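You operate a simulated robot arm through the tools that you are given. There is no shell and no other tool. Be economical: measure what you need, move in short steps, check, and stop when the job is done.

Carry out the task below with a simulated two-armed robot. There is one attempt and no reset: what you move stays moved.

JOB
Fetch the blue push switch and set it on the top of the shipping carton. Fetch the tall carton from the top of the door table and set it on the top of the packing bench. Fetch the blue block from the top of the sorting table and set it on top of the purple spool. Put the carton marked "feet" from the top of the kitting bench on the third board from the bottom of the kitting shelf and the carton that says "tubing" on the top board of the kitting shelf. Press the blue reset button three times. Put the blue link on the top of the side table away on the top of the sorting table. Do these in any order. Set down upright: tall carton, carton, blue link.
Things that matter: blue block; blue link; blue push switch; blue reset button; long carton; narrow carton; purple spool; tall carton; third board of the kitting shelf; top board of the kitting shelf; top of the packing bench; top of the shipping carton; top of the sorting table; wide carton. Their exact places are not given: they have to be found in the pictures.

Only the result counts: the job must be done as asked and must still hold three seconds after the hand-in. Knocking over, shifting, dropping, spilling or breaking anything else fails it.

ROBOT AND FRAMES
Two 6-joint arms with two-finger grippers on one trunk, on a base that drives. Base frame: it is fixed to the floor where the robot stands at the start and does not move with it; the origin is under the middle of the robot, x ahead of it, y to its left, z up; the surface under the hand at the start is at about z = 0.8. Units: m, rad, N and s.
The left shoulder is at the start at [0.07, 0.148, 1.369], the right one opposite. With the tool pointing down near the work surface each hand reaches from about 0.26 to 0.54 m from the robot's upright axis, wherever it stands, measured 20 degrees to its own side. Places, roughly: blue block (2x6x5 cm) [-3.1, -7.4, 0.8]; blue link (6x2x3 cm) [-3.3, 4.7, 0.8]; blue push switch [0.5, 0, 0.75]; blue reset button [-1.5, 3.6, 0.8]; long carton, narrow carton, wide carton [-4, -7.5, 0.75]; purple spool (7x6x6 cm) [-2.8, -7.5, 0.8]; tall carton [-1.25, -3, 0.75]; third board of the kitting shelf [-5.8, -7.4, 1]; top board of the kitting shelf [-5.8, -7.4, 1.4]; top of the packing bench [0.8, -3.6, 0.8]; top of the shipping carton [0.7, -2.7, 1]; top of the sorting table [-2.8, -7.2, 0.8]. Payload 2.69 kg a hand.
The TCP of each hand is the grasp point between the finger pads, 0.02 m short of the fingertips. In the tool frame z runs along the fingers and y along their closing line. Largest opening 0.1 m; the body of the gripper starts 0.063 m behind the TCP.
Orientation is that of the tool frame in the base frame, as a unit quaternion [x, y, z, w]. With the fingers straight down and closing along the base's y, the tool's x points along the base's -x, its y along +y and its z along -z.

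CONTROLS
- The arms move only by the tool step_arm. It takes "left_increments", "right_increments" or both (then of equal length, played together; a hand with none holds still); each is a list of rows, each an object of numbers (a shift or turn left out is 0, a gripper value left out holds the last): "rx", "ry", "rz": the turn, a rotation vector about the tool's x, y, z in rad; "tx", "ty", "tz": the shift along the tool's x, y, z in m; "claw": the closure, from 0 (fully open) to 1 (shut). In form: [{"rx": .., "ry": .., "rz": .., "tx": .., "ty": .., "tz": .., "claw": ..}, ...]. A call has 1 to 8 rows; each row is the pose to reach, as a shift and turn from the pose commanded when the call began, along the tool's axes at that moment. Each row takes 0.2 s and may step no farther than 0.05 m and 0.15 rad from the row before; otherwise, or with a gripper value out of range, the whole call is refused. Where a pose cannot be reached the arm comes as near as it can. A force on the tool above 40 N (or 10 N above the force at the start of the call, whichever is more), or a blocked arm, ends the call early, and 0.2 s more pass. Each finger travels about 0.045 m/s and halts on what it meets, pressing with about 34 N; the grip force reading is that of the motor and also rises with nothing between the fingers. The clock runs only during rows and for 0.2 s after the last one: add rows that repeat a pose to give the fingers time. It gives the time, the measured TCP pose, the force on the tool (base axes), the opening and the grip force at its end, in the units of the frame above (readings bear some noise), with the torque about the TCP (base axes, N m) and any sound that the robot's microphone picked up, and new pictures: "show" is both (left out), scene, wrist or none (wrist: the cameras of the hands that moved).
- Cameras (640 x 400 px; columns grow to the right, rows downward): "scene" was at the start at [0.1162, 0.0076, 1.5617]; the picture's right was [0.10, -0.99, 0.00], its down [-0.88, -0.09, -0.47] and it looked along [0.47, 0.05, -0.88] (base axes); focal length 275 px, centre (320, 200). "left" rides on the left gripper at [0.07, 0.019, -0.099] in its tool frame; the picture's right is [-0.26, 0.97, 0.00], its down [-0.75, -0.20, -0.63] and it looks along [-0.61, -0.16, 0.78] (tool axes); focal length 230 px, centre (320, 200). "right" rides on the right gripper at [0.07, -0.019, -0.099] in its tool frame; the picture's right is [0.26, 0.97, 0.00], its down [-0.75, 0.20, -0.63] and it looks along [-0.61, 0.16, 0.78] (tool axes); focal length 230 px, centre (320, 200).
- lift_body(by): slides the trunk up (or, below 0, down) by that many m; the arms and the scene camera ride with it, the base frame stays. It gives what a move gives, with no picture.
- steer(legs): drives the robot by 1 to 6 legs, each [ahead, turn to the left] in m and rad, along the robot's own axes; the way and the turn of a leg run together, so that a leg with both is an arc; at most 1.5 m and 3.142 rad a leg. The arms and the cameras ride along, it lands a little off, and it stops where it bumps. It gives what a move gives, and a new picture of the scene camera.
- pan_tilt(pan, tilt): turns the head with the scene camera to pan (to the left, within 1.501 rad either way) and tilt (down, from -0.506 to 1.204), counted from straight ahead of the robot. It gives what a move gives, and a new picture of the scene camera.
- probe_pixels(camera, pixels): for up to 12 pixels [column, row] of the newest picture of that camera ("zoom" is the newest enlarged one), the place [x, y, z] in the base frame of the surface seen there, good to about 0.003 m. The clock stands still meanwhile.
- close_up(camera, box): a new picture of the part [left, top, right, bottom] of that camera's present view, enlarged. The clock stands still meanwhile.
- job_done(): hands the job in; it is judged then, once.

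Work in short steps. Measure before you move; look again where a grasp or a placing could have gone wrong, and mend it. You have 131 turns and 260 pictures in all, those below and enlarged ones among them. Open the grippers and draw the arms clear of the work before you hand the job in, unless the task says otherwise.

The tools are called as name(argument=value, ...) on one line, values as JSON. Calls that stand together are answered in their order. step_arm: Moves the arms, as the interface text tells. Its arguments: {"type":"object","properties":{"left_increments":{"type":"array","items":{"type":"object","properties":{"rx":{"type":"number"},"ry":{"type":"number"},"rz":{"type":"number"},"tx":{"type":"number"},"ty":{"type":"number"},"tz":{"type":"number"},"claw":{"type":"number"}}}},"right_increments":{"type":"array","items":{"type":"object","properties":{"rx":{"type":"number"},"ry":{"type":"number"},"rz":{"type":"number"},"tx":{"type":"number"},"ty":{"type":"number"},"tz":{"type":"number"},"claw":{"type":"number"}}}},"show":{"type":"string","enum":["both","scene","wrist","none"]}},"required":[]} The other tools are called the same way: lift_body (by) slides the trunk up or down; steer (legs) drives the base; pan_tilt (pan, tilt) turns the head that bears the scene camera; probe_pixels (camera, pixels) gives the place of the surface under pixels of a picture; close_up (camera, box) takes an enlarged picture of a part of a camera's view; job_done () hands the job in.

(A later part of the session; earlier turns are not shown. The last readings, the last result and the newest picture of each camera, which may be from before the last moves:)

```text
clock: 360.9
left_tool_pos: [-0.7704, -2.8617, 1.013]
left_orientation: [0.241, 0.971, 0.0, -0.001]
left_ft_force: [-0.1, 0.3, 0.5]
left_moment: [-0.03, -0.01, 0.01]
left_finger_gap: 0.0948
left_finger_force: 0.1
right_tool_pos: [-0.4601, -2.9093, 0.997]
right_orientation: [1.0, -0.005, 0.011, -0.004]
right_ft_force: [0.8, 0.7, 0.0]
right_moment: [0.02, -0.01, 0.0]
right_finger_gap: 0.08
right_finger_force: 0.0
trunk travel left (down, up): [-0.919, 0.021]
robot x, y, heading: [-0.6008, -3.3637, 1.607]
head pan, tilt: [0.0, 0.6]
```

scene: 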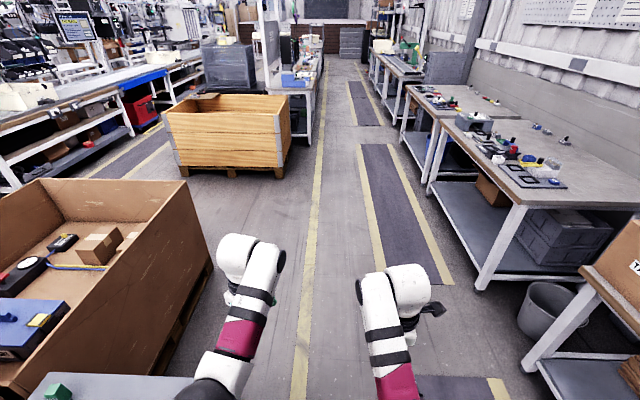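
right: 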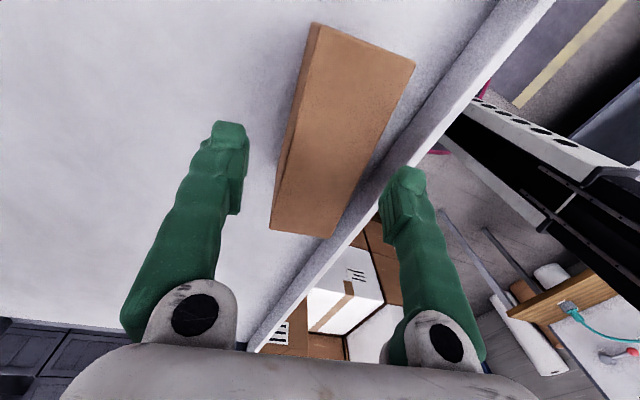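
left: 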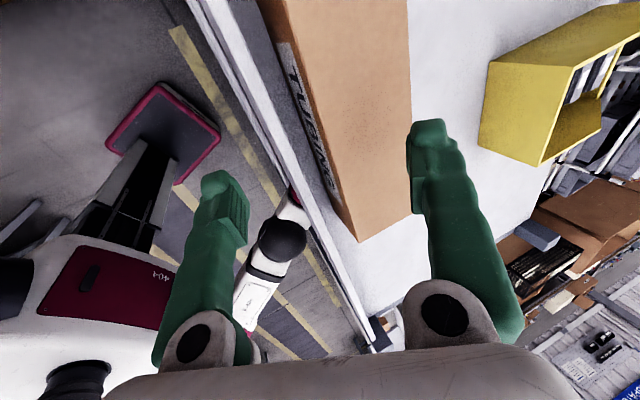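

Smooth. Continue 6 m north, then look left for the button table.

steer(legs=[[0, -0.067], [1.5, 0], [1.5, 0], [1.5, 0], [1.5, 0]])

pan_tilt(pan=0.8, tilt=0.45)

```text
clock: 389.8
left_tool_pos: [-0.583, 3.1308, 1.0124]
left_orientation: [0.278, 0.961, 0.001, -0.001]
left_ft_force: [-0.3, -0.7, 0.1]
left_moment: [-0.02, 0.0, 0.02]
left_finger_gap: 0.0952
left_finger_force: 0.2
right_tool_pos: [-0.275, 3.0583, 0.9951]
right_orientation: [0.999, -0.045, 0.014, -0.005]
right_ft_force: [0.2, -0.1, -0.4]
right_moment: [-0.01, -0.01, 0.01]
right_finger_gap: 0.0799
right_finger_force: 0.2
trunk travel left (down, up): [-0.919, 0.021]
robot x, y, heading: [-0.452, 2.6221, 1.53]
head pan, tilt: [0.0, 0.6]
```

scene: 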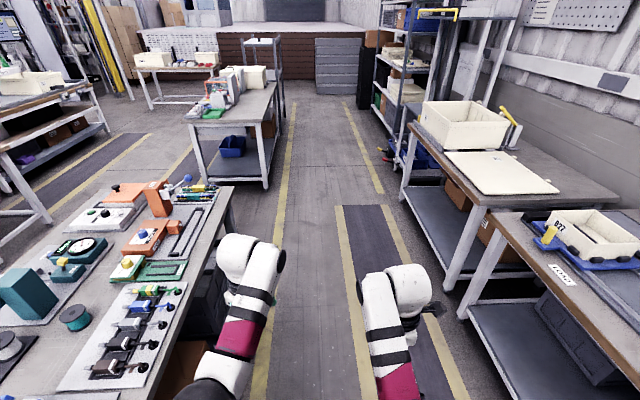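

```text
clock: 390.9
left_tool_pos: [-0.5824, 3.1304, 1.0123]
left_orientation: [0.276, 0.961, 0.001, 0.0]
left_ft_force: [-0.5, 0.6, 0.4]
left_moment: [-0.02, 0.01, 0.0]
left_finger_gap: 0.0949
left_finger_force: 0.2
right_tool_pos: [-0.2747, 3.0588, 0.9962]
right_orientation: [0.999, -0.045, 0.015, -0.005]
right_ft_force: [0.4, 0.2, -0.1]
right_moment: [0.01, 0.01, -0.04]
right_finger_gap: 0.0799
right_finger_force: 0.1
trunk travel left (down, up): [-0.919, 0.021]
robot x, y, heading: [-0.4496, 2.6172, 1.532]
head pan, tilt: [0.799, 0.45]
```

scene: 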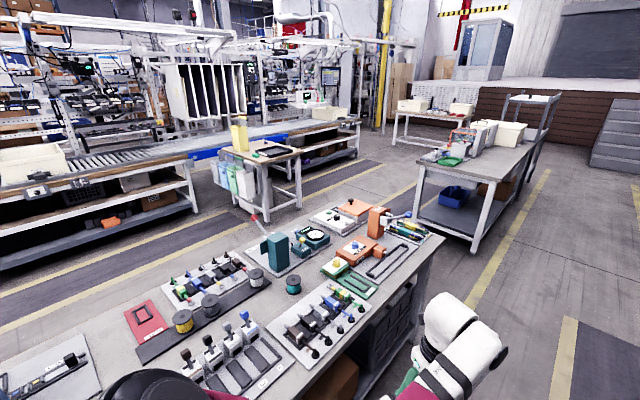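

Zoom on the control devices and on the small side table.

close_up(camera="scene", box=[290, 185, 450, 285])

probe_pixels(camera="scene", pixels=[[338, 218], [352, 243], [336, 262], [330, 213], [260, 150], [270, 150], [235, 155], [255, 165], [440, 235], [430, 160]])

close_up(camera="scene", box=[200, 110, 330, 215])

```text
4.00 times, centred on (370, 235) of scene
```

zoom: 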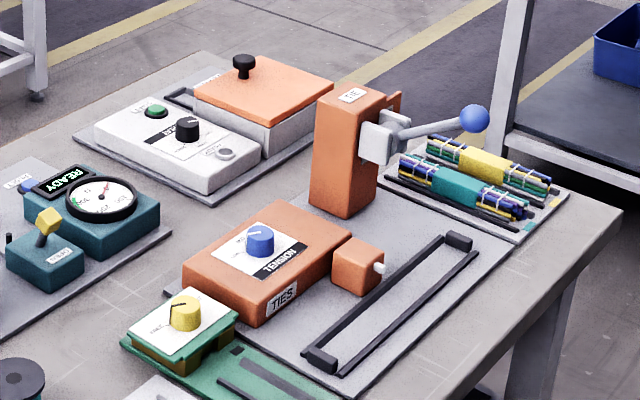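

```text
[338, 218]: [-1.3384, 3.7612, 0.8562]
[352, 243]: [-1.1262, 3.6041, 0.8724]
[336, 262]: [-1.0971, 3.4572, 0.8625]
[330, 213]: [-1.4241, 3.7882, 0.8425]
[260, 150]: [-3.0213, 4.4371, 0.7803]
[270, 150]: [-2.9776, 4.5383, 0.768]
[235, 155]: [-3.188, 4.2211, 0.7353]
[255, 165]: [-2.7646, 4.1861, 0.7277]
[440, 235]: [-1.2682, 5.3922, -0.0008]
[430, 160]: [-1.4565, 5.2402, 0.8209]
```

```text
3.81 times, centred on (265, 162) of scene
```

zoom: 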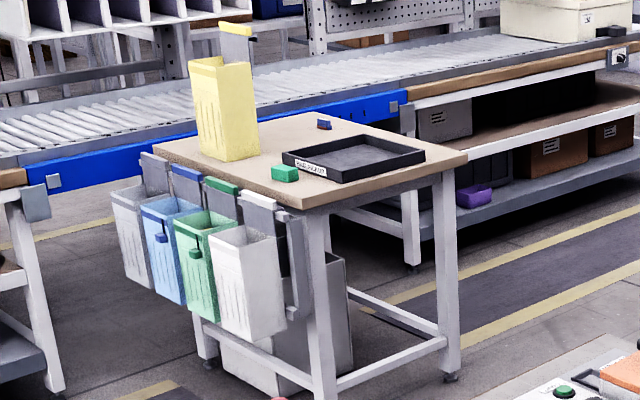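

The reset button seems to sit on the teal gauge unit (scene ≈(296,232)) and the link on the side table at (266,142). Drive around the table's north end to its west side, close to the side table.

close_up(camera="scene", box=[240, 205, 340, 268])

probe_pixels(camera="scene", pixels=[[297, 232], [296, 234], [266, 142], [302, 150], [283, 137], [268, 141], [300, 165], [245, 130], [190, 280], [130, 320], [330, 195], [365, 195]])

steer(legs=[[1.5, 0], [0.45, 0], [0, 1.6], [1.5, 0], [0.2, 0]])

pan_tilt(pan=0, tilt=0.55)

```text
6.35 times, centred on (290, 236) of scene
```

zoom: 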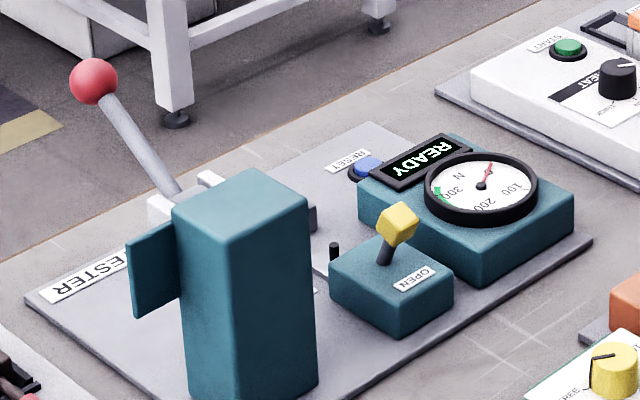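

```text
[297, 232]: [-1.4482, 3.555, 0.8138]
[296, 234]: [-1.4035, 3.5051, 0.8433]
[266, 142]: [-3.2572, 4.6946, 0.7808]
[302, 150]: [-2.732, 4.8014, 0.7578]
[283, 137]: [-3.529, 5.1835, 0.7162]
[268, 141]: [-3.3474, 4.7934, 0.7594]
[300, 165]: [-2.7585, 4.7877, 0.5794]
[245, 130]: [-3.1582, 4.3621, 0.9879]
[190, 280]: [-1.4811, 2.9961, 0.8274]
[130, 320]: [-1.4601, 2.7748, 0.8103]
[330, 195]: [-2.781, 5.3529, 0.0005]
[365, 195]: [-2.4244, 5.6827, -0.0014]
```

```text
clock: 412.4
left_tool_pos: [-2.5434, 4.3509, 1.0148]
left_orientation: [-0.507, 0.862, 0.001, -0.002]
left_ft_force: [0.4, 0.4, 0.4]
left_moment: [0.04, 0.05, 0.03]
left_finger_gap: 0.0949
left_finger_force: 0.1
right_tool_pos: [-2.4888, 4.661, 0.9967]
right_orientation: [0.72, 0.694, 0.005, -0.015]
right_ft_force: [0.1, 0.9, -0.4]
right_moment: [0.02, 0.03, -0.01]
right_finger_gap: 0.0803
right_finger_force: 0.0
trunk travel left (down, up): [-0.919, 0.021]
robot x, y, heading: [-2.0369, 4.5052, -3.131]
head pan, tilt: [0.799, 0.45]
```

scene: 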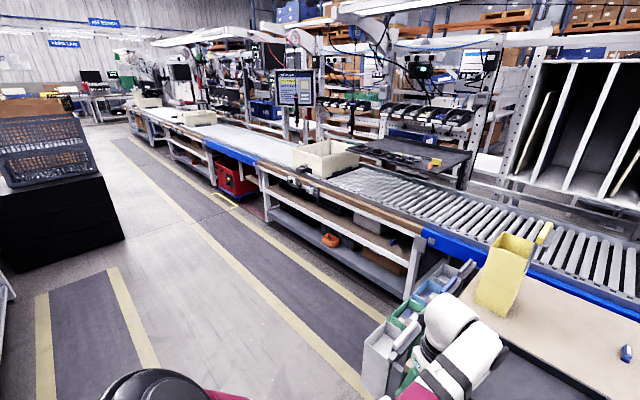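

```text
clock: 413.6
left_tool_pos: [-2.547, 4.3492, 1.0116]
left_orientation: [-0.507, 0.862, -0.001, -0.001]
left_ft_force: [0.0, 0.1, -0.5]
left_moment: [-0.01, -0.03, 0.01]
left_finger_gap: 0.0951
left_finger_force: 0.0
right_tool_pos: [-2.4919, 4.6614, 0.9963]
right_orientation: [0.721, 0.693, 0.008, -0.014]
right_ft_force: [-0.1, -0.1, -0.2]
right_moment: [0.02, 0.02, 0.0]
right_finger_gap: 0.0799
right_finger_force: 0.0
trunk travel left (down, up): [-0.919, 0.021]
robot x, y, heading: [-2.0413, 4.5087, -3.128]
head pan, tilt: [0.0, 0.55]
```

scene: 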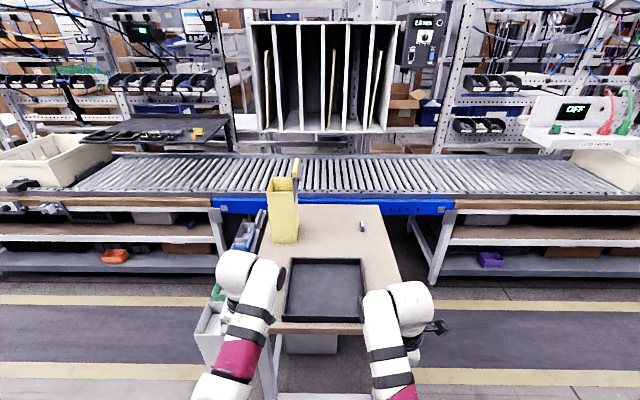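

Link at (−3.257, 4.695); it can be reached from the side table's north side. First the button at ≈(−1.448, 3.555): drive to face it from the west.

steer(legs=[[0, 1.557], [0.8, 0], [0, 1.571]])

pan_tilt(pan=-0.15, tilt=0.8)

close_up(camera="scene", box=[200, 130, 440, 280])

```text
clock: 425.4
left_tool_pos: [-1.537, 3.8631, 1.0117]
left_orientation: [0.87, 0.493, 0.0, -0.001]
left_ft_force: [0.8, 0.9, 0.3]
left_moment: [0.01, -0.03, 0.03]
left_finger_gap: 0.0952
left_finger_force: 0.0
right_tool_pos: [-1.6008, 3.5534, 0.9951]
right_orientation: [-0.682, 0.732, -0.013, -0.009]
right_ft_force: [-0.2, -1.2, 0.0]
right_moment: [0.01, -0.06, 0.02]
right_finger_gap: 0.0799
right_finger_force: 0.2
trunk travel left (down, up): [-0.919, 0.021]
robot x, y, heading: [-2.048, 3.7217, -0.018]
head pan, tilt: [0.0, 0.55]
```

scene: 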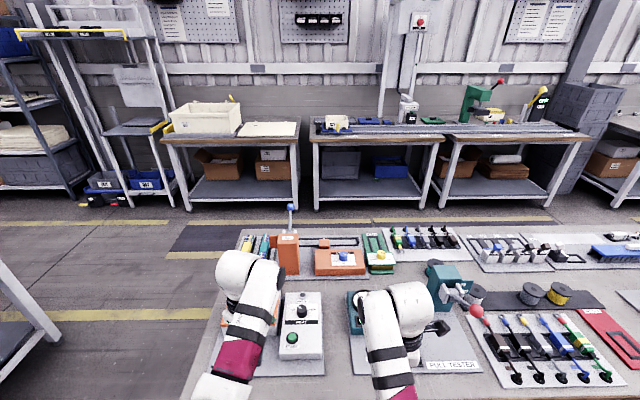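

```text
clock: 426.1
left_tool_pos: [-1.5366, 3.8647, 1.0118]
left_orientation: [0.87, 0.493, 0.0, 0.0]
left_ft_force: [-0.3, 0.1, 0.8]
left_moment: [0.02, -0.01, 0.02]
left_finger_gap: 0.095
left_finger_force: 0.0
right_tool_pos: [-1.6023, 3.554, 0.9953]
right_orientation: [-0.682, 0.732, -0.013, -0.009]
right_ft_force: [0.6, 0.1, 0.0]
right_moment: [-0.01, -0.05, 0.02]
right_finger_gap: 0.0797
right_finger_force: 0.1
trunk travel left (down, up): [-0.919, 0.021]
robot x, y, heading: [-2.0509, 3.7219, -0.019]
head pan, tilt: [-0.15, 0.799]
```

scene: 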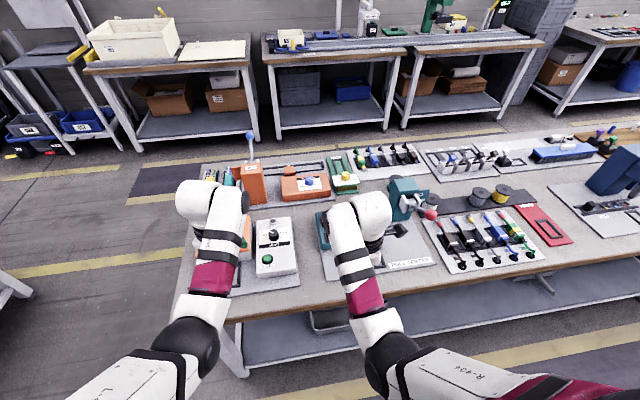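

```text
2.67 times, centred on (320, 205) of scene
```

zoom: 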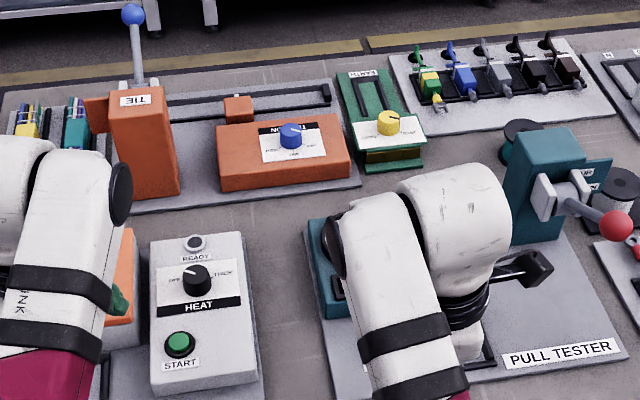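

Close the right gripper, move it 8 cm toward the button and take its wrist picture.

step_arm(right_increments=[{"ty": -0.02, "claw": 1}, {"ty": -0.04, "claw": 1}, {"ty": -0.06, "claw": 1}, {"ty": -0.08, "claw": 1}, {"ty": -0.08, "claw": 1}, {"ty": -0.08, "claw": 1}], show="wrist")

close_up(camera="right", box=[40, 30, 360, 230])

```text
clock: 427.5
left_tool_pos: [-1.5382, 3.8641, 1.012]
left_orientation: [0.87, 0.493, 0.0, 0.0]
left_ft_force: [-0.2, 0.3, 0.2]
left_moment: [0.01, 0.02, 0.04]
left_finger_gap: 0.0951
left_finger_force: 0.0
right_tool_pos: [-1.5235, 3.55, 0.9959]
right_orientation: [-0.682, 0.731, -0.013, -0.008]
right_ft_force: [0.2, -0.2, 1.0]
right_moment: [-0.02, -0.02, -0.03]
right_finger_gap: 0.0
right_finger_force: 29.9
trunk travel left (down, up): [-0.919, 0.021]
robot x, y, heading: [-2.0457, 3.7205, -0.023]
head pan, tilt: [-0.15, 0.799]
```

right: 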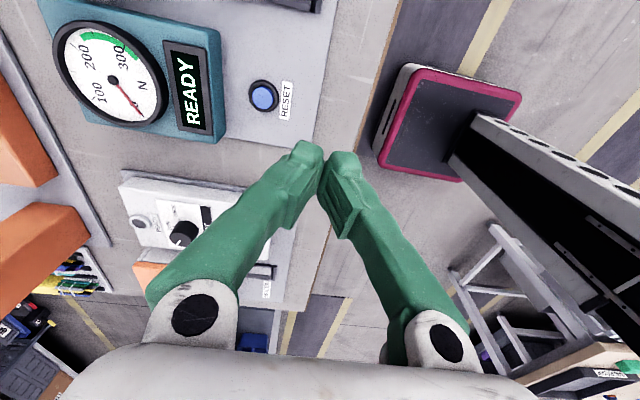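

```text
2.00 times, centred on (200, 130) of right
```

zoom: 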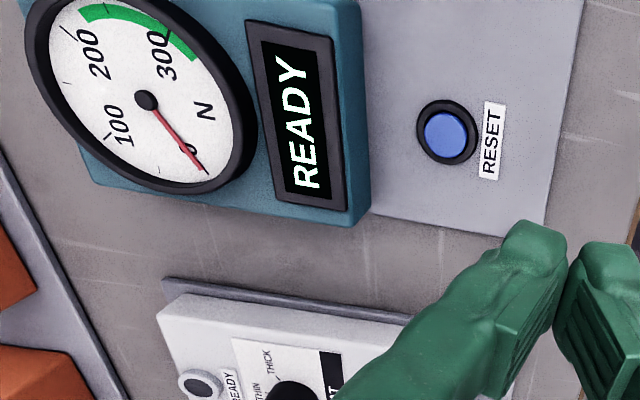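

RESET button at right px (263,96). Measure it, and lower the trunk 0.1 for reach.

probe_pixels(camera="right", pixels=[[263, 96], [260, 92], [267, 100], [263, 106], [250, 120], [205, 90]])

lift_body(by=-0.1)

```text
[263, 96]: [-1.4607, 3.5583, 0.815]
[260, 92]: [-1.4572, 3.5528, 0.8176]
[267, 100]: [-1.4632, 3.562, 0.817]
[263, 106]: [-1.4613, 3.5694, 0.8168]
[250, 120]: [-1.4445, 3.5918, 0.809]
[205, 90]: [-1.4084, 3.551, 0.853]
```

```text
clock: 428.9
left_tool_pos: [-1.5358, 3.8652, 0.9128]
left_orientation: [0.87, 0.493, 0.0, -0.001]
left_ft_force: [-0.2, 0.9, -0.5]
left_moment: [-0.03, 0.0, 0.0]
left_finger_gap: 0.0949
left_finger_force: 0.1
right_tool_pos: [-1.5236, 3.5496, 0.8961]
right_orientation: [-0.682, 0.731, -0.013, -0.009]
right_ft_force: [-0.3, 0.7, 0.8]
right_moment: [0.0, 0.01, -0.02]
right_finger_gap: 0.0002
right_finger_force: 29.4
trunk travel left (down, up): [-0.819, 0.121]
robot x, y, heading: [-2.0458, 3.7227, -0.018]
head pan, tilt: [-0.15, 0.799]
```

Button centre (−1.460, 3.558), top z 0.817. Raise both hands, lower the trunk for reach, go over the button and make the first press.

step_arm(left_increments=[{"tz": -0.03}, {"tz": -0.06}, {"tz": -0.09}, {"tz": -0.12}, {"tz": -0.15}], right_increments=[{"tz": -0.02, "ty": -0.01}, {"tz": -0.05, "tx": -0.004, "ty": -0.025}, {"tz": -0.08, "tx": -0.008, "ty": -0.04}, {"tz": -0.11, "tx": -0.011, "ty": -0.055}, {"tz": -0.12, "tx": -0.0128, "ty": -0.063}], show="none")

lift_body(by=-0.13)

step_arm(right_increments=[{"tz": 0.02}, {"tz": 0.035}, {"tz": 0.042}, {"tz": 0.042}], show="wrist")

```text
clock: 430.1
left_tool_pos: [-1.4638, 3.8522, 1.0296]
left_orientation: [0.87, 0.493, -0.001, -0.001]
left_ft_force: [-0.5, 0.4, 0.4]
left_moment: [0.0, 0.0, 0.01]
left_finger_gap: 0.095
left_finger_force: 0.0
left hand out of reach, approached as far as the arm can: row 1, 2, 3, 4, 5
right_tool_pos: [-1.4593, 3.5618, 1.0147]
right_orientation: [-0.682, 0.732, -0.012, -0.009]
right_ft_force: [-0.4, -0.4, -0.3]
right_moment: [-0.01, -0.02, 0.02]
right_finger_gap: 0.0003
right_finger_force: 29.0
trunk travel left (down, up): [-0.819, 0.121]
robot x, y, heading: [-2.047, 3.7219, -0.024]
head pan, tilt: [-0.15, 0.799]
```

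```text
clock: 431.6
left_tool_pos: [-1.464, 3.853, 0.8996]
left_orientation: [0.87, 0.493, 0.001, 0.0]
left_ft_force: [0.0, 0.4, -0.6]
left_moment: [0.03, 0.03, 0.02]
left_finger_gap: 0.0951
left_finger_force: 0.0
right_tool_pos: [-1.461, 3.5611, 0.8863]
right_orientation: [-0.682, 0.731, -0.013, -0.008]
right_ft_force: [-0.2, -0.1, -0.8]
right_moment: [0.0, -0.01, 0.0]
right_finger_gap: 0.0
right_finger_force: 29.6
trunk travel left (down, up): [-0.689, 0.251]
robot x, y, heading: [-2.0484, 3.7229, -0.014]
head pan, tilt: [-0.15, 0.799]
```

```text
clock: 432.6
left_tool_pos: [-1.4638, 3.8524, 0.8987]
left_orientation: [0.87, 0.494, 0.0, 0.0]
left_ft_force: [-0.1, -0.1, -0.3]
left_moment: [-0.02, 0.0, 0.03]
left_finger_gap: 0.095
left_finger_force: 0.0
right_tool_pos: [-1.46, 3.5597, 0.8445]
right_orientation: [-0.682, 0.731, -0.013, -0.009]
right_ft_force: [-1.2, 0.1, 0.2]
right_moment: [0.02, 0.05, 0.02]
right_finger_gap: 0.0
right_finger_force: 29.9
trunk travel left (down, up): [-0.689, 0.251]
robot x, y, heading: [-2.0498, 3.7191, -0.019]
head pan, tilt: [-0.15, 0.799]
```

right: 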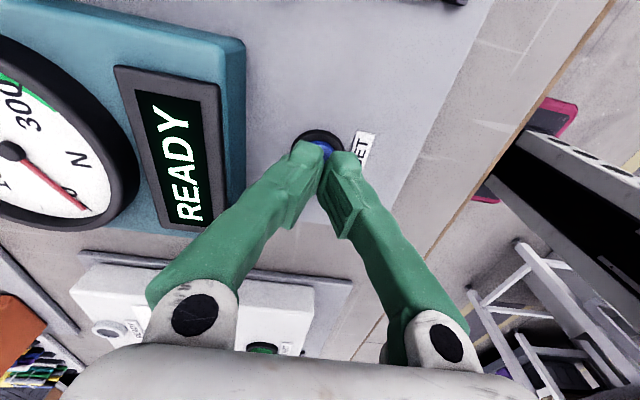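

Tips are right above the button. Make one press of ~1.2 cm and listen.

step_arm(right_increments=[{"tz": 0.006}, {"tz": 0.012}, {"tz": 0.012}, {"tz": 0.0}, {"tz": -0.008}, {"tz": -0.008}], show="none")

```text
clock: 434.1
left_tool_pos: [-1.4634, 3.8531, 0.8987]
left_orientation: [0.87, 0.493, -0.001, 0.0]
left_ft_force: [-0.3, 0.5, 0.9]
left_moment: [-0.01, -0.02, -0.02]
left_finger_gap: 0.095
left_finger_force: 0.1
right_tool_pos: [-1.4584, 3.5602, 0.8522]
right_orientation: [-0.681, 0.732, -0.013, -0.008]
right_ft_force: [-0.6, 0.3, 0.4]
right_moment: [-0.01, 0.04, 0.0]
right_finger_gap: 0.0
right_finger_force: 28.9
trunk travel left (down, up): [-0.689, 0.251]
robot x, y, heading: [-2.046, 3.7199, -0.019]
head pan, tilt: [-0.15, 0.799]
```

No click heard. Press deeper and read the force at the bottom.

step_arm(right_increments=[{"tz": 0.014}, {"tz": 0.021}, {"tz": 0.025}, {"tz": 0.028}], show="none")

step_arm(right_increments=[{"tz": -0.015}, {"tz": -0.025}, {"tz": -0.025}], show="wrist")

```text
clock: 435.1
left_tool_pos: [-1.4646, 3.854, 0.9002]
left_orientation: [0.87, 0.493, 0.002, 0.0]
left_ft_force: [-0.7, 0.3, 0.5]
left_moment: [0.0, -0.01, 0.04]
left_finger_gap: 0.095
left_finger_force: 0.0
right_tool_pos: [-1.4587, 3.5589, 0.8275]
right_orientation: [-0.682, 0.731, -0.016, -0.007]
right_ft_force: [2.6, -1.4, 14.0]
right_moment: [0.07, 0.01, 0.04]
right_finger_gap: 0.0059
right_finger_force: 29.3
trunk travel left (down, up): [-0.689, 0.251]
robot x, y, heading: [-2.0513, 3.7213, -0.018]
head pan, tilt: [-0.15, 0.799]
heard: click
```

```text
clock: 435.9
left_tool_pos: [-1.4626, 3.8541, 0.8992]
left_orientation: [0.87, 0.493, 0.0, 0.0]
left_ft_force: [0.1, 0.7, 0.6]
left_moment: [0.03, 0.0, -0.01]
left_finger_gap: 0.095
left_finger_force: 0.0
right_tool_pos: [-1.4577, 3.5592, 0.8484]
right_orientation: [-0.682, 0.731, -0.013, -0.008]
right_ft_force: [-0.3, -0.9, 0.7]
right_moment: [-0.01, 0.01, 0.04]
right_finger_gap: 0.0
right_finger_force: 29.5
trunk travel left (down, up): [-0.689, 0.251]
robot x, y, heading: [-2.0475, 3.7226, -0.019]
head pan, tilt: [-0.15, 0.799]
```

right: 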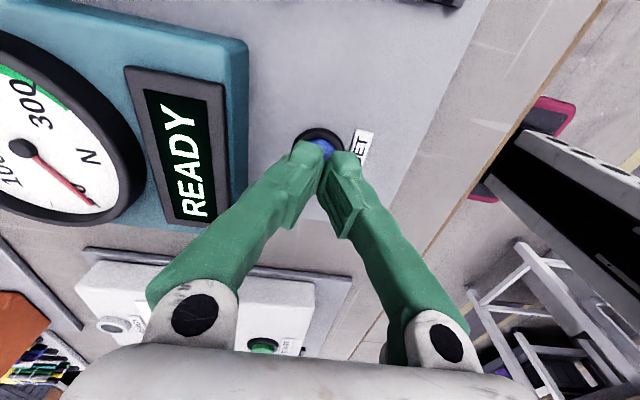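

Clicked. Press twice more, then retract, raise and drive to the north side of the side table.

step_arm(right_increments=[{"tz": 0.01}, {"tz": 0.017}, {"tz": 0.021}, {"tz": 0.024}, {"tz": 0.01}, {"tz": 0.0}, {"tz": 0.0}], show="none")

step_arm(right_increments=[{"tz": 0.01}, {"tz": 0.017}, {"tz": 0.021}, {"tz": 0.024}, {"tz": 0.01}, {"tz": 0.0}, {"tz": -0.02}], show="none")

```text
clock: 437.4
left_tool_pos: [-1.4638, 3.8528, 0.8992]
left_orientation: [0.87, 0.493, 0.0, 0.0]
left_ft_force: [-0.3, -0.4, 0.4]
left_moment: [0.01, -0.01, 0.02]
left_finger_gap: 0.0951
left_finger_force: 0.1
right_tool_pos: [-1.458, 3.5606, 0.8489]
right_orientation: [-0.682, 0.731, -0.013, -0.009]
right_ft_force: [0.3, 0.6, -1.1]
right_moment: [0.0, 0.01, 0.02]
right_finger_gap: 0.0
right_finger_force: 30.2
trunk travel left (down, up): [-0.689, 0.251]
robot x, y, heading: [-2.051, 3.7227, -0.017]
head pan, tilt: [-0.15, 0.799]
heard: click
```

```text
clock: 439.1
left_tool_pos: [-1.4642, 3.8514, 0.8992]
left_orientation: [0.87, 0.494, 0.0, 0.0]
left_ft_force: [-0.6, -0.7, 0.0]
left_moment: [0.0, 0.0, 0.01]
left_finger_gap: 0.0951
left_finger_force: 0.2
right_tool_pos: [-1.4594, 3.5613, 0.8679]
right_orientation: [-0.682, 0.731, -0.012, -0.009]
right_ft_force: [-0.3, 0.2, 0.0]
right_moment: [0.0, 0.02, -0.03]
right_finger_gap: 0.0
right_finger_force: 29.6
trunk travel left (down, up): [-0.689, 0.251]
robot x, y, heading: [-2.0508, 3.7207, -0.025]
head pan, tilt: [-0.15, 0.799]
heard: click
```

Three clicks in all. Raise, retract slightly, and drive to the north side of the side table.

lift_body(by=0.2)

step_arm(left_increments=[{"tx": -0.005, "ty": -0.01}, {"tx": -0.015, "ty": -0.025}, {"tx": -0.025, "ty": -0.04}, {"tx": -0.03, "ty": -0.05}, {"tx": -0.03, "ty": -0.05}], right_increments=[{"ty": 0.01, "claw": 0.4}, {"ty": 0.025, "claw": 0.4}, {"ty": 0.04, "claw": 0.4}, {"ty": 0.05, "claw": 0.4}, {"ty": 0.05, "claw": 0.4}], show="none")

steer(legs=[[0, 1.593], [1.5, 0], [0, 1.571], [0.9, 0], [0, 1.571]])

pan_tilt(pan=-0.35, tilt=0.95)

```text
clock: 441.2
left_tool_pos: [-1.4652, 3.8535, 1.0984]
left_orientation: [0.87, 0.493, 0.0, 0.0]
left_ft_force: [-1.1, -0.6, -0.1]
left_moment: [0.01, 0.02, -0.01]
left_finger_gap: 0.0949
left_finger_force: 0.1
right_tool_pos: [-1.4578, 3.5604, 1.0677]
right_orientation: [-0.682, 0.731, -0.013, -0.008]
right_ft_force: [-0.2, 0.3, 0.6]
right_moment: [0.02, -0.01, 0.02]
right_finger_gap: 0.0004
right_finger_force: 30.1
trunk travel left (down, up): [-0.889, 0.051]
robot x, y, heading: [-2.0498, 3.7216, -0.019]
head pan, tilt: [-0.15, 0.799]
```

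```text
clock: 442.4
left_tool_pos: [-1.475, 3.8448, 1.0802]
left_orientation: [0.87, 0.493, 0.0, 0.0]
left_ft_force: [0.1, 0.3, 0.3]
left_moment: [0.0, -0.01, 0.02]
left_finger_gap: 0.095
left_finger_force: 0.0
left hand out of reach, approached as far as the arm can: row 1, 2, 3, 4, 5
right_tool_pos: [-1.4936, 3.5658, 1.0561]
right_orientation: [-0.682, 0.732, -0.013, -0.009]
right_ft_force: [-0.2, -0.5, -0.1]
right_moment: [-0.01, 0.03, -0.01]
right_finger_gap: 0.0602
right_finger_force: 0.1
right hand out of reach, approached as far as the arm can: row 3, 4, 5
trunk travel left (down, up): [-0.889, 0.051]
robot x, y, heading: [-2.0493, 3.7192, -0.019]
head pan, tilt: [-0.15, 0.799]
```

```text
clock: 465.7
left_tool_pos: [-2.8456, 4.6076, 1.0793]
left_orientation: [0.969, -0.246, 0.001, -0.001]
left_ft_force: [-0.1, 0.3, 0.0]
left_moment: [-0.02, -0.04, 0.02]
left_finger_gap: 0.095
left_finger_force: 0.0
right_tool_pos: [-3.1252, 4.6157, 1.057]
right_orientation: [0.014, 1.0, -0.002, -0.015]
right_ft_force: [0.5, -0.2, -0.2]
right_moment: [0.01, -0.02, 0.02]
right_finger_gap: 0.0598
right_finger_force: 0.1
trunk travel left (down, up): [-0.889, 0.051]
robot x, y, heading: [-2.9923, 5.1722, -1.548]
head pan, tilt: [-0.15, 0.799]
```

scene: 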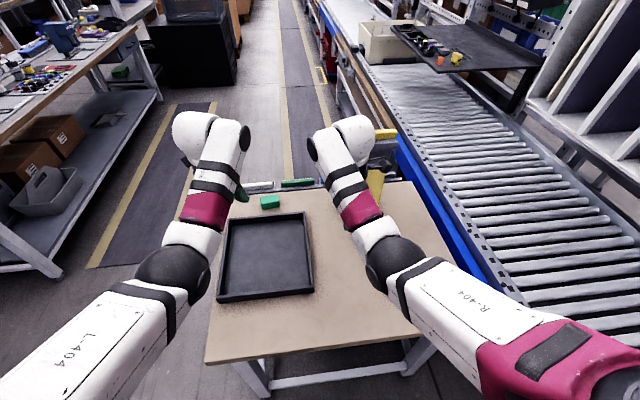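

```text
clock: 466.4
left_tool_pos: [-2.8457, 4.6086, 1.0787]
left_orientation: [0.969, -0.246, 0.0, 0.001]
left_ft_force: [0.7, -0.3, 0.6]
left_moment: [-0.02, -0.02, 0.0]
left_finger_gap: 0.095
left_finger_force: 0.1
right_tool_pos: [-3.1234, 4.6153, 1.0568]
right_orientation: [0.014, 1.0, -0.003, -0.017]
right_ft_force: [-0.6, 0.6, -0.2]
right_moment: [0.01, 0.01, 0.0]
right_finger_gap: 0.0602
right_finger_force: 0.1
trunk travel left (down, up): [-0.889, 0.051]
robot x, y, heading: [-2.9904, 5.1757, -1.544]
head pan, tilt: [-0.351, 0.949]
```

scene: 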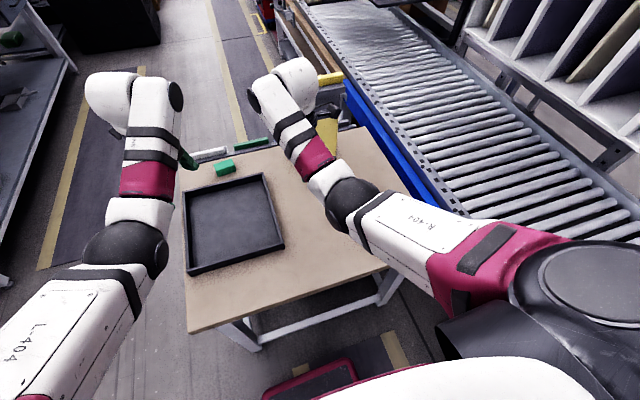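

The link is hidden behind the right forearm, but its measured place is (−3.257, 4.695, top ≈0.78–0.79). Lower the trunk, bring the opened right hand over it and look with the wrist camera.

lift_body(by=-0.15)

step_arm(right_increments=[{"tz": 0.03, "claw": 0}, {"tz": 0.06, "tx": 0.035, "ty": 0.018, "claw": 0}, {"tz": 0.075, "tx": 0.075, "ty": 0.036, "claw": 0}, {"tz": 0.08, "tx": 0.112, "ty": 0.056, "claw": 0}, {"tz": 0.08, "tx": 0.136, "ty": 0.076, "claw": 0}, {"tz": 0.08, "tx": 0.136, "ty": 0.076, "claw": 0}], show="both")

```text
clock: 468.2
left_tool_pos: [-2.8456, 4.6089, 0.9293]
left_orientation: [0.969, -0.246, 0.0, -0.001]
left_ft_force: [-0.4, -0.1, -0.2]
left_moment: [0.0, -0.02, 0.01]
left_finger_gap: 0.0949
left_finger_force: 0.1
right_tool_pos: [-3.1244, 4.6147, 0.906]
right_orientation: [0.013, 1.0, -0.003, -0.016]
right_ft_force: [-0.2, 0.4, -0.6]
right_moment: [0.02, 0.02, -0.03]
right_finger_gap: 0.0597
right_finger_force: 0.0
trunk travel left (down, up): [-0.739, 0.201]
robot x, y, heading: [-2.995, 5.1732, -1.543]
head pan, tilt: [-0.351, 0.949]
```

```text
clock: 469.6
left_tool_pos: [-2.8444, 4.6075, 0.9293]
left_orientation: [0.969, -0.247, -0.001, 0.0]
left_ft_force: [0.1, -0.8, -0.7]
left_moment: [-0.01, 0.02, -0.01]
left_finger_gap: 0.095
left_finger_force: 0.0
right_tool_pos: [-3.2621, 4.6885, 0.8242]
right_orientation: [0.014, 1.0, -0.003, -0.017]
right_ft_force: [0.2, 0.2, -0.3]
right_moment: [0.03, 0.01, 0.0]
right_finger_gap: 0.0998
right_finger_force: 0.0
right hand out of reach, approached as far as the arm can: row 5, 6
trunk travel left (down, up): [-0.739, 0.201]
robot x, y, heading: [-2.9915, 5.175, -1.543]
head pan, tilt: [-0.351, 0.949]
5 turns are left
```

scene: 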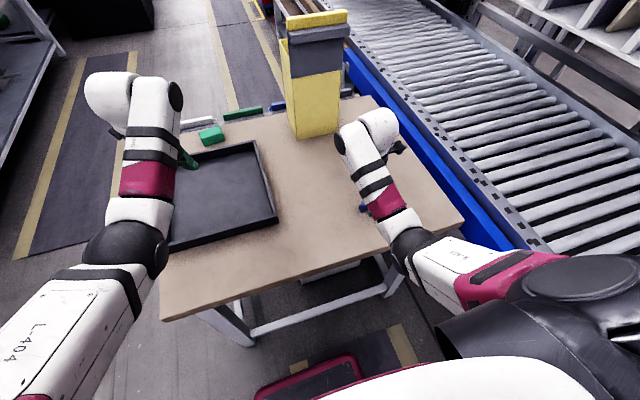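
right: 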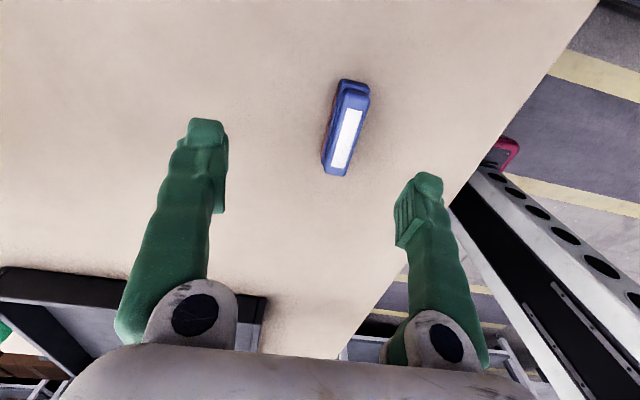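

The link lies between the open fingers with its long side across the closing line. Descend, grip, lift, and begin the drive back.

step_arm(right_increments=[{"tz": 0.02, "ty": 0.006}, {"tz": 0.036, "ty": 0.006}, {"tz": 0.036, "ty": 0.006, "claw": 1}, {"tz": 0.036, "ty": 0.006, "claw": 1}, {"tz": 0.036, "ty": 0.006, "claw": 1}, {"tz": 0.036, "ty": 0.006, "claw": 1}, {"tz": 0.036, "ty": 0.006, "claw": 1}, {"tz": 0.036, "ty": 0.006, "claw": 1}], show="none")

step_arm(right_increments=[{"tz": -0.02, "claw": 1}, {"tz": -0.045, "tx": -0.02, "ty": -0.01, "claw": 1}, {"tz": -0.06, "tx": -0.055, "ty": -0.03, "claw": 1}, {"tz": -0.075, "tx": -0.09, "ty": -0.05, "claw": 1}, {"tz": -0.1, "tx": -0.125, "ty": -0.07, "claw": 1}, {"tz": -0.115, "tx": -0.136, "ty": -0.085, "claw": 1}], show="none")

lift_body(by=0.15)

steer(legs=[[0, 1.543], [0.95, 0], [0, -1.571], [0.6, 0], [0, 1.571], [1.5, 0]])

steer(legs=[[0, -1.535], [1.5, 0], [1.5, 0], [1.5, 0], [1.5, 0], [1.5, 0]])

```text
clock: 471.4
left_tool_pos: [-2.8457, 4.6083, 0.9306]
left_orientation: [0.969, -0.246, 0.001, -0.001]
left_ft_force: [-0.4, 0.4, 0.1]
left_moment: [0.0, 0.01, 0.0]
left_finger_gap: 0.0948
left_finger_force: 0.0
right_tool_pos: [-3.2611, 4.695, 0.788]
right_orientation: [0.014, 1.0, -0.004, -0.016]
right_ft_force: [-0.7, 0.3, 1.6]
right_moment: [0.0, -0.02, 0.02]
right_finger_gap: 0.0142
right_finger_force: 30.2
trunk travel left (down, up): [-0.739, 0.201]
robot x, y, heading: [-2.9921, 5.1732, -1.549]
head pan, tilt: [-0.351, 0.949]
```

```text
clock: 472.8
left_tool_pos: [-2.8451, 4.608, 0.9305]
left_orientation: [0.969, -0.246, 0.0, -0.002]
left_ft_force: [1.2, 0.8, 0.0]
left_moment: [-0.02, 0.0, 0.0]
left_finger_gap: 0.095
left_finger_force: 0.0
right_tool_pos: [-3.1239, 4.6029, 0.8996]
right_orientation: [0.013, 1.0, -0.004, -0.017]
right_ft_force: [0.7, 0.1, 0.4]
right_moment: [0.03, 0.0, 0.0]
right_finger_gap: 0.0141
right_finger_force: 34.3
right hand out of reach, approached as far as the arm can: row 2, 3
trunk travel left (down, up): [-0.739, 0.201]
robot x, y, heading: [-2.9915, 5.1754, -1.549]
head pan, tilt: [-0.351, 0.949]
```

```text
clock: 474.5
left_tool_pos: [-2.8466, 4.6074, 1.0791]
left_orientation: [0.969, -0.246, 0.0, -0.001]
left_ft_force: [1.0, -0.5, -0.3]
left_moment: [0.02, 0.02, 0.01]
left_finger_gap: 0.095
left_finger_force: 0.0
right_tool_pos: [-3.1244, 4.6054, 1.0492]
right_orientation: [0.014, 1.0, -0.004, -0.015]
right_ft_force: [-0.7, -0.3, -1.4]
right_moment: [-0.03, 0.03, 0.02]
right_finger_gap: 0.0141
right_finger_force: 33.5
trunk travel left (down, up): [-0.889, 0.051]
robot x, y, heading: [-2.9929, 5.1725, -1.549]
head pan, tilt: [-0.351, 0.949]
```

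```text
clock: 501.0
left_tool_pos: [-0.0043, 4.7331, 1.0803]
left_orientation: [0.865, 0.502, 0.0, 0.001]
left_ft_force: [-0.2, 0.4, -0.6]
left_moment: [-0.01, -0.01, 0.0]
left_finger_gap: 0.095
left_finger_force: 0.0
right_tool_pos: [-0.0073, 4.4552, 1.0489]
right_orientation: [-0.69, 0.724, -0.014, -0.009]
right_ft_force: [-0.5, -0.1, 0.1]
right_moment: [0.02, 0.0, 0.01]
right_finger_gap: 0.014
right_finger_force: 34.4
trunk travel left (down, up): [-0.889, 0.051]
robot x, y, heading: [-0.5758, 4.5979, -0.002]
head pan, tilt: [-0.351, 0.949]
```

scene: 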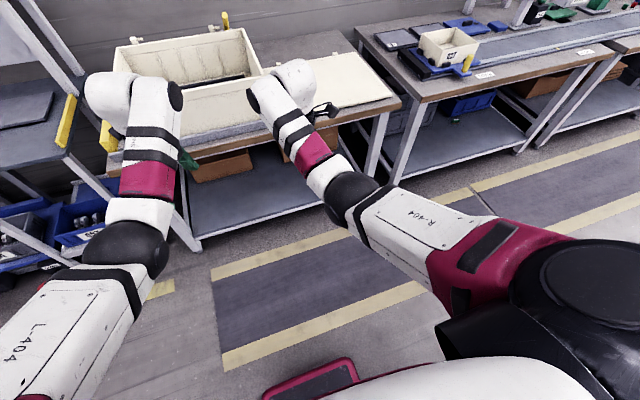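

```text
clock: 540.5
left_tool_pos: [-0.4789, -3.5043, 1.0803]
left_orientation: [0.969, -0.246, 0.0, 0.001]
left_ft_force: [-0.1, -0.4, -0.1]
left_moment: [-0.01, -0.02, 0.0]
left_finger_gap: 0.0949
left_finger_force: 0.1
right_tool_pos: [-0.7567, -3.5085, 1.05]
right_orientation: [0.013, 1.0, -0.003, -0.017]
right_ft_force: [-0.7, 0.3, -0.4]
right_moment: [0.01, -0.02, 0.02]
right_finger_gap: 0.0144
right_finger_force: 34.2
trunk travel left (down, up): [-0.889, 0.051]
robot x, y, heading: [-0.6274, -2.9388, -1.55]
head pan, tilt: [-0.351, 0.949]
4 turns are left
```

scene: 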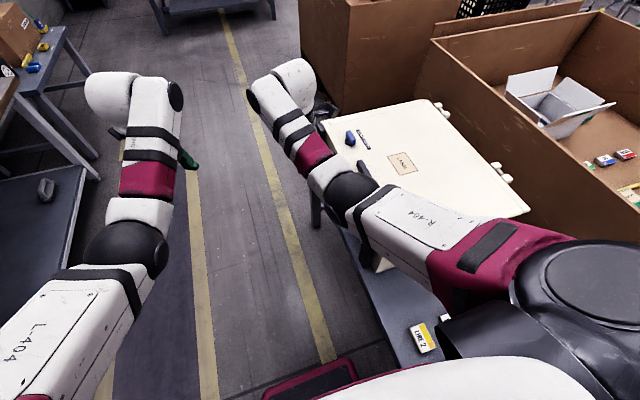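

The link is held. Drive the rest: down the aisle, through the gap, to the sorting table's east side facing west.

steer(legs=[[1.5, 0], [1.5, 0], [0.45, 0], [0, -1.59], [1.4, 0], [0, 1.571]])

steer(legs=[[1.15, 0], [0, -1.571]])

pan_tilt(pan=-0.2, tilt=0.8)

```text
clock: 571.7
left_tool_pos: [-1.8565, -6.9095, 1.0799]
left_orientation: [0.965, -0.262, 0.0, -0.001]
left_ft_force: [0.4, -0.5, -0.1]
left_moment: [-0.01, 0.01, 0.03]
left_finger_gap: 0.0951
left_finger_force: 0.1
right_tool_pos: [-2.1349, -6.9025, 1.0491]
right_orientation: [0.03, 0.999, -0.003, -0.015]
right_ft_force: [-0.1, -0.3, -0.6]
right_moment: [0.02, 0.0, 0.03]
right_finger_gap: 0.0143
right_finger_force: 33.9
trunk travel left (down, up): [-0.889, 0.051]
robot x, y, heading: [-1.9823, -6.3421, -1.58]
head pan, tilt: [-0.351, 0.949]
```

scene: 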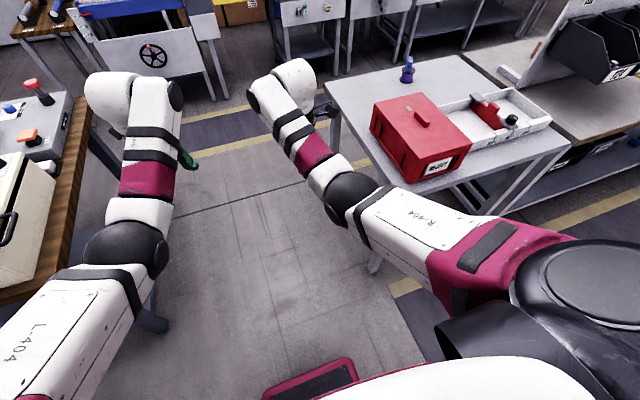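

```text
clock: 581.5
left_tool_pos: [-2.5836, -7.608, 1.0791]
left_orientation: [-0.473, 0.881, -0.001, 0.0]
left_ft_force: [-1.2, 0.2, -0.8]
left_moment: [0.0, -0.01, 0.04]
left_finger_gap: 0.095
left_finger_force: 0.1
right_tool_pos: [-2.5633, -7.3296, 1.0482]
right_orientation: [0.746, 0.665, 0.009, -0.013]
right_ft_force: [0.4, -0.6, -0.6]
right_moment: [0.06, 0.0, 0.03]
right_finger_gap: 0.0143
right_finger_force: 34.0
trunk travel left (down, up): [-0.889, 0.051]
robot x, y, heading: [-2.0063, -7.5077, 3.074]
head pan, tilt: [-0.351, 0.949]
```

scene: 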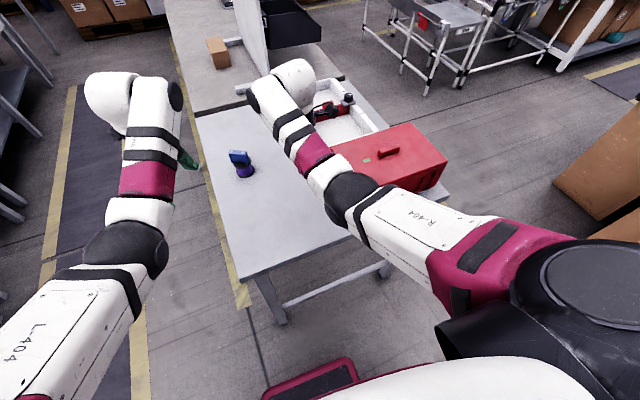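

```text
clock: 582.2
left_tool_pos: [-2.5856, -7.6077, 1.079]
left_orientation: [-0.473, 0.881, -0.001, 0.0]
left_ft_force: [0.2, 0.0, 0.4]
left_moment: [0.0, 0.01, -0.03]
left_finger_gap: 0.095
left_finger_force: 0.0
right_tool_pos: [-2.5619, -7.3293, 1.0483]
right_orientation: [0.747, 0.665, 0.01, -0.013]
right_ft_force: [-0.4, 0.0, -1.0]
right_moment: [0.03, 0.0, 0.0]
right_finger_gap: 0.0143
right_finger_force: 34.6
trunk travel left (down, up): [-0.889, 0.051]
robot x, y, heading: [-2.0055, -7.511, 3.075]
head pan, tilt: [-0.201, 0.799]
3 turns are left
```

scene: 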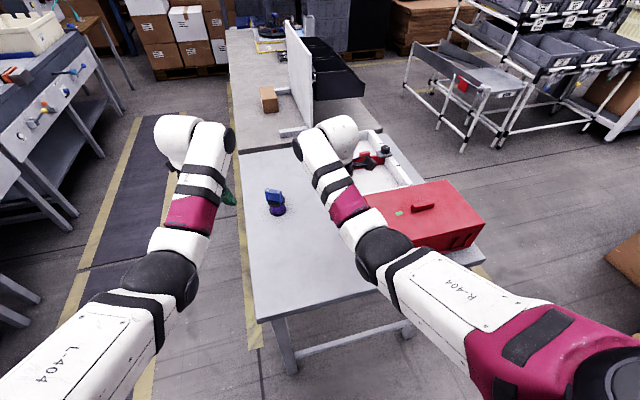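

Shift the right hand to the free table area (and the left away), lower the trunk, and set the link down to contact.

step_arm(left_increments=[{"tx": 0.01, "ty": -0.007}, {"tx": 0.022, "ty": -0.015}, {"tx": 0.034, "ty": -0.022}, {"tx": 0.042, "ty": -0.028}, {"tx": 0.042, "ty": -0.028}], right_increments=[{"tx": -0.012, "ty": 0.004}, {"tx": -0.028, "ty": 0.008}, {"tx": -0.044, "ty": 0.013}, {"tx": -0.058, "ty": 0.017}, {"tx": -0.058, "ty": 0.017}], show="none")

lift_body(by=-0.18)

step_arm(right_increments=[{"tz": 0.015}, {"tz": 0.027}, {"tz": 0.033}, {"tz": 0.037}, {"tz": 0.038}], show="both")

```text
clock: 583.4
left_tool_pos: [-2.5915, -7.6586, 1.0763]
left_orientation: [-0.473, 0.881, 0.0, 0.001]
left_ft_force: [0.4, 0.5, -0.6]
left_moment: [0.0, 0.03, -0.04]
left_finger_gap: 0.0952
left_finger_force: 0.1
left hand out of reach, approached as far as the arm can: row 1, 2, 3, 4, 5
right_tool_pos: [-2.5525, -7.3885, 1.0479]
right_orientation: [0.747, 0.665, 0.01, -0.013]
right_ft_force: [0.4, 0.3, -0.2]
right_moment: [-0.01, 0.02, -0.01]
right_finger_gap: 0.014
right_finger_force: 34.0
trunk travel left (down, up): [-0.889, 0.051]
robot x, y, heading: [-2.0041, -7.5109, 3.073]
head pan, tilt: [-0.201, 0.799]
```

```text
clock: 585.4
left_tool_pos: [-2.5909, -7.6574, 0.8962]
left_orientation: [-0.474, 0.881, 0.0, 0.0]
left_ft_force: [0.0, 0.2, 0.3]
left_moment: [0.0, -0.06, -0.06]
left_finger_gap: 0.095
left_finger_force: 0.0
right_tool_pos: [-2.5523, -7.3877, 0.868]
right_orientation: [0.747, 0.665, 0.01, -0.013]
right_ft_force: [-0.3, 0.6, -0.7]
right_moment: [0.0, 0.01, 0.0]
right_finger_gap: 0.0143
right_finger_force: 34.0
trunk travel left (down, up): [-0.709, 0.231]
robot x, y, heading: [-2.0083, -7.5094, 3.078]
head pan, tilt: [-0.201, 0.799]
```

```text
clock: 586.6
left_tool_pos: [-2.5909, -7.6579, 0.896]
left_orientation: [-0.473, 0.881, 0.0, 0.0]
left_ft_force: [-1.0, 0.8, 0.1]
left_moment: [0.0, 0.01, 0.01]
left_finger_gap: 0.0953
left_finger_force: 0.2
right_tool_pos: [-2.552, -7.3887, 0.8304]
right_orientation: [0.746, 0.665, 0.008, -0.014]
right_ft_force: [-1.3, -0.3, 6.9]
right_moment: [-0.1, 0.02, -0.03]
right_finger_gap: 0.0139
right_finger_force: 33.9
trunk travel left (down, up): [-0.709, 0.231]
robot x, y, heading: [-2.0071, -7.5104, 3.076]
head pan, tilt: [-0.201, 0.799]
2 turns are left
```

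scene: 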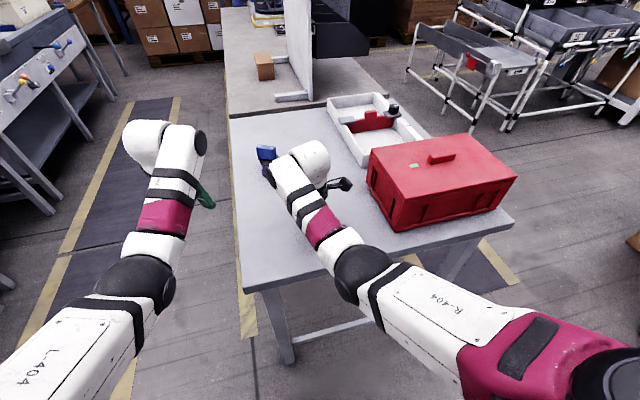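
right: 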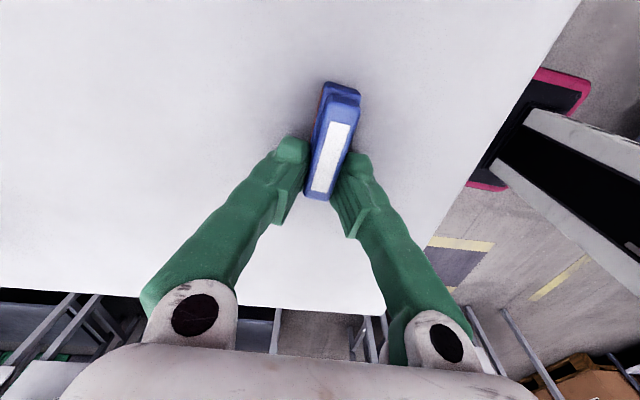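

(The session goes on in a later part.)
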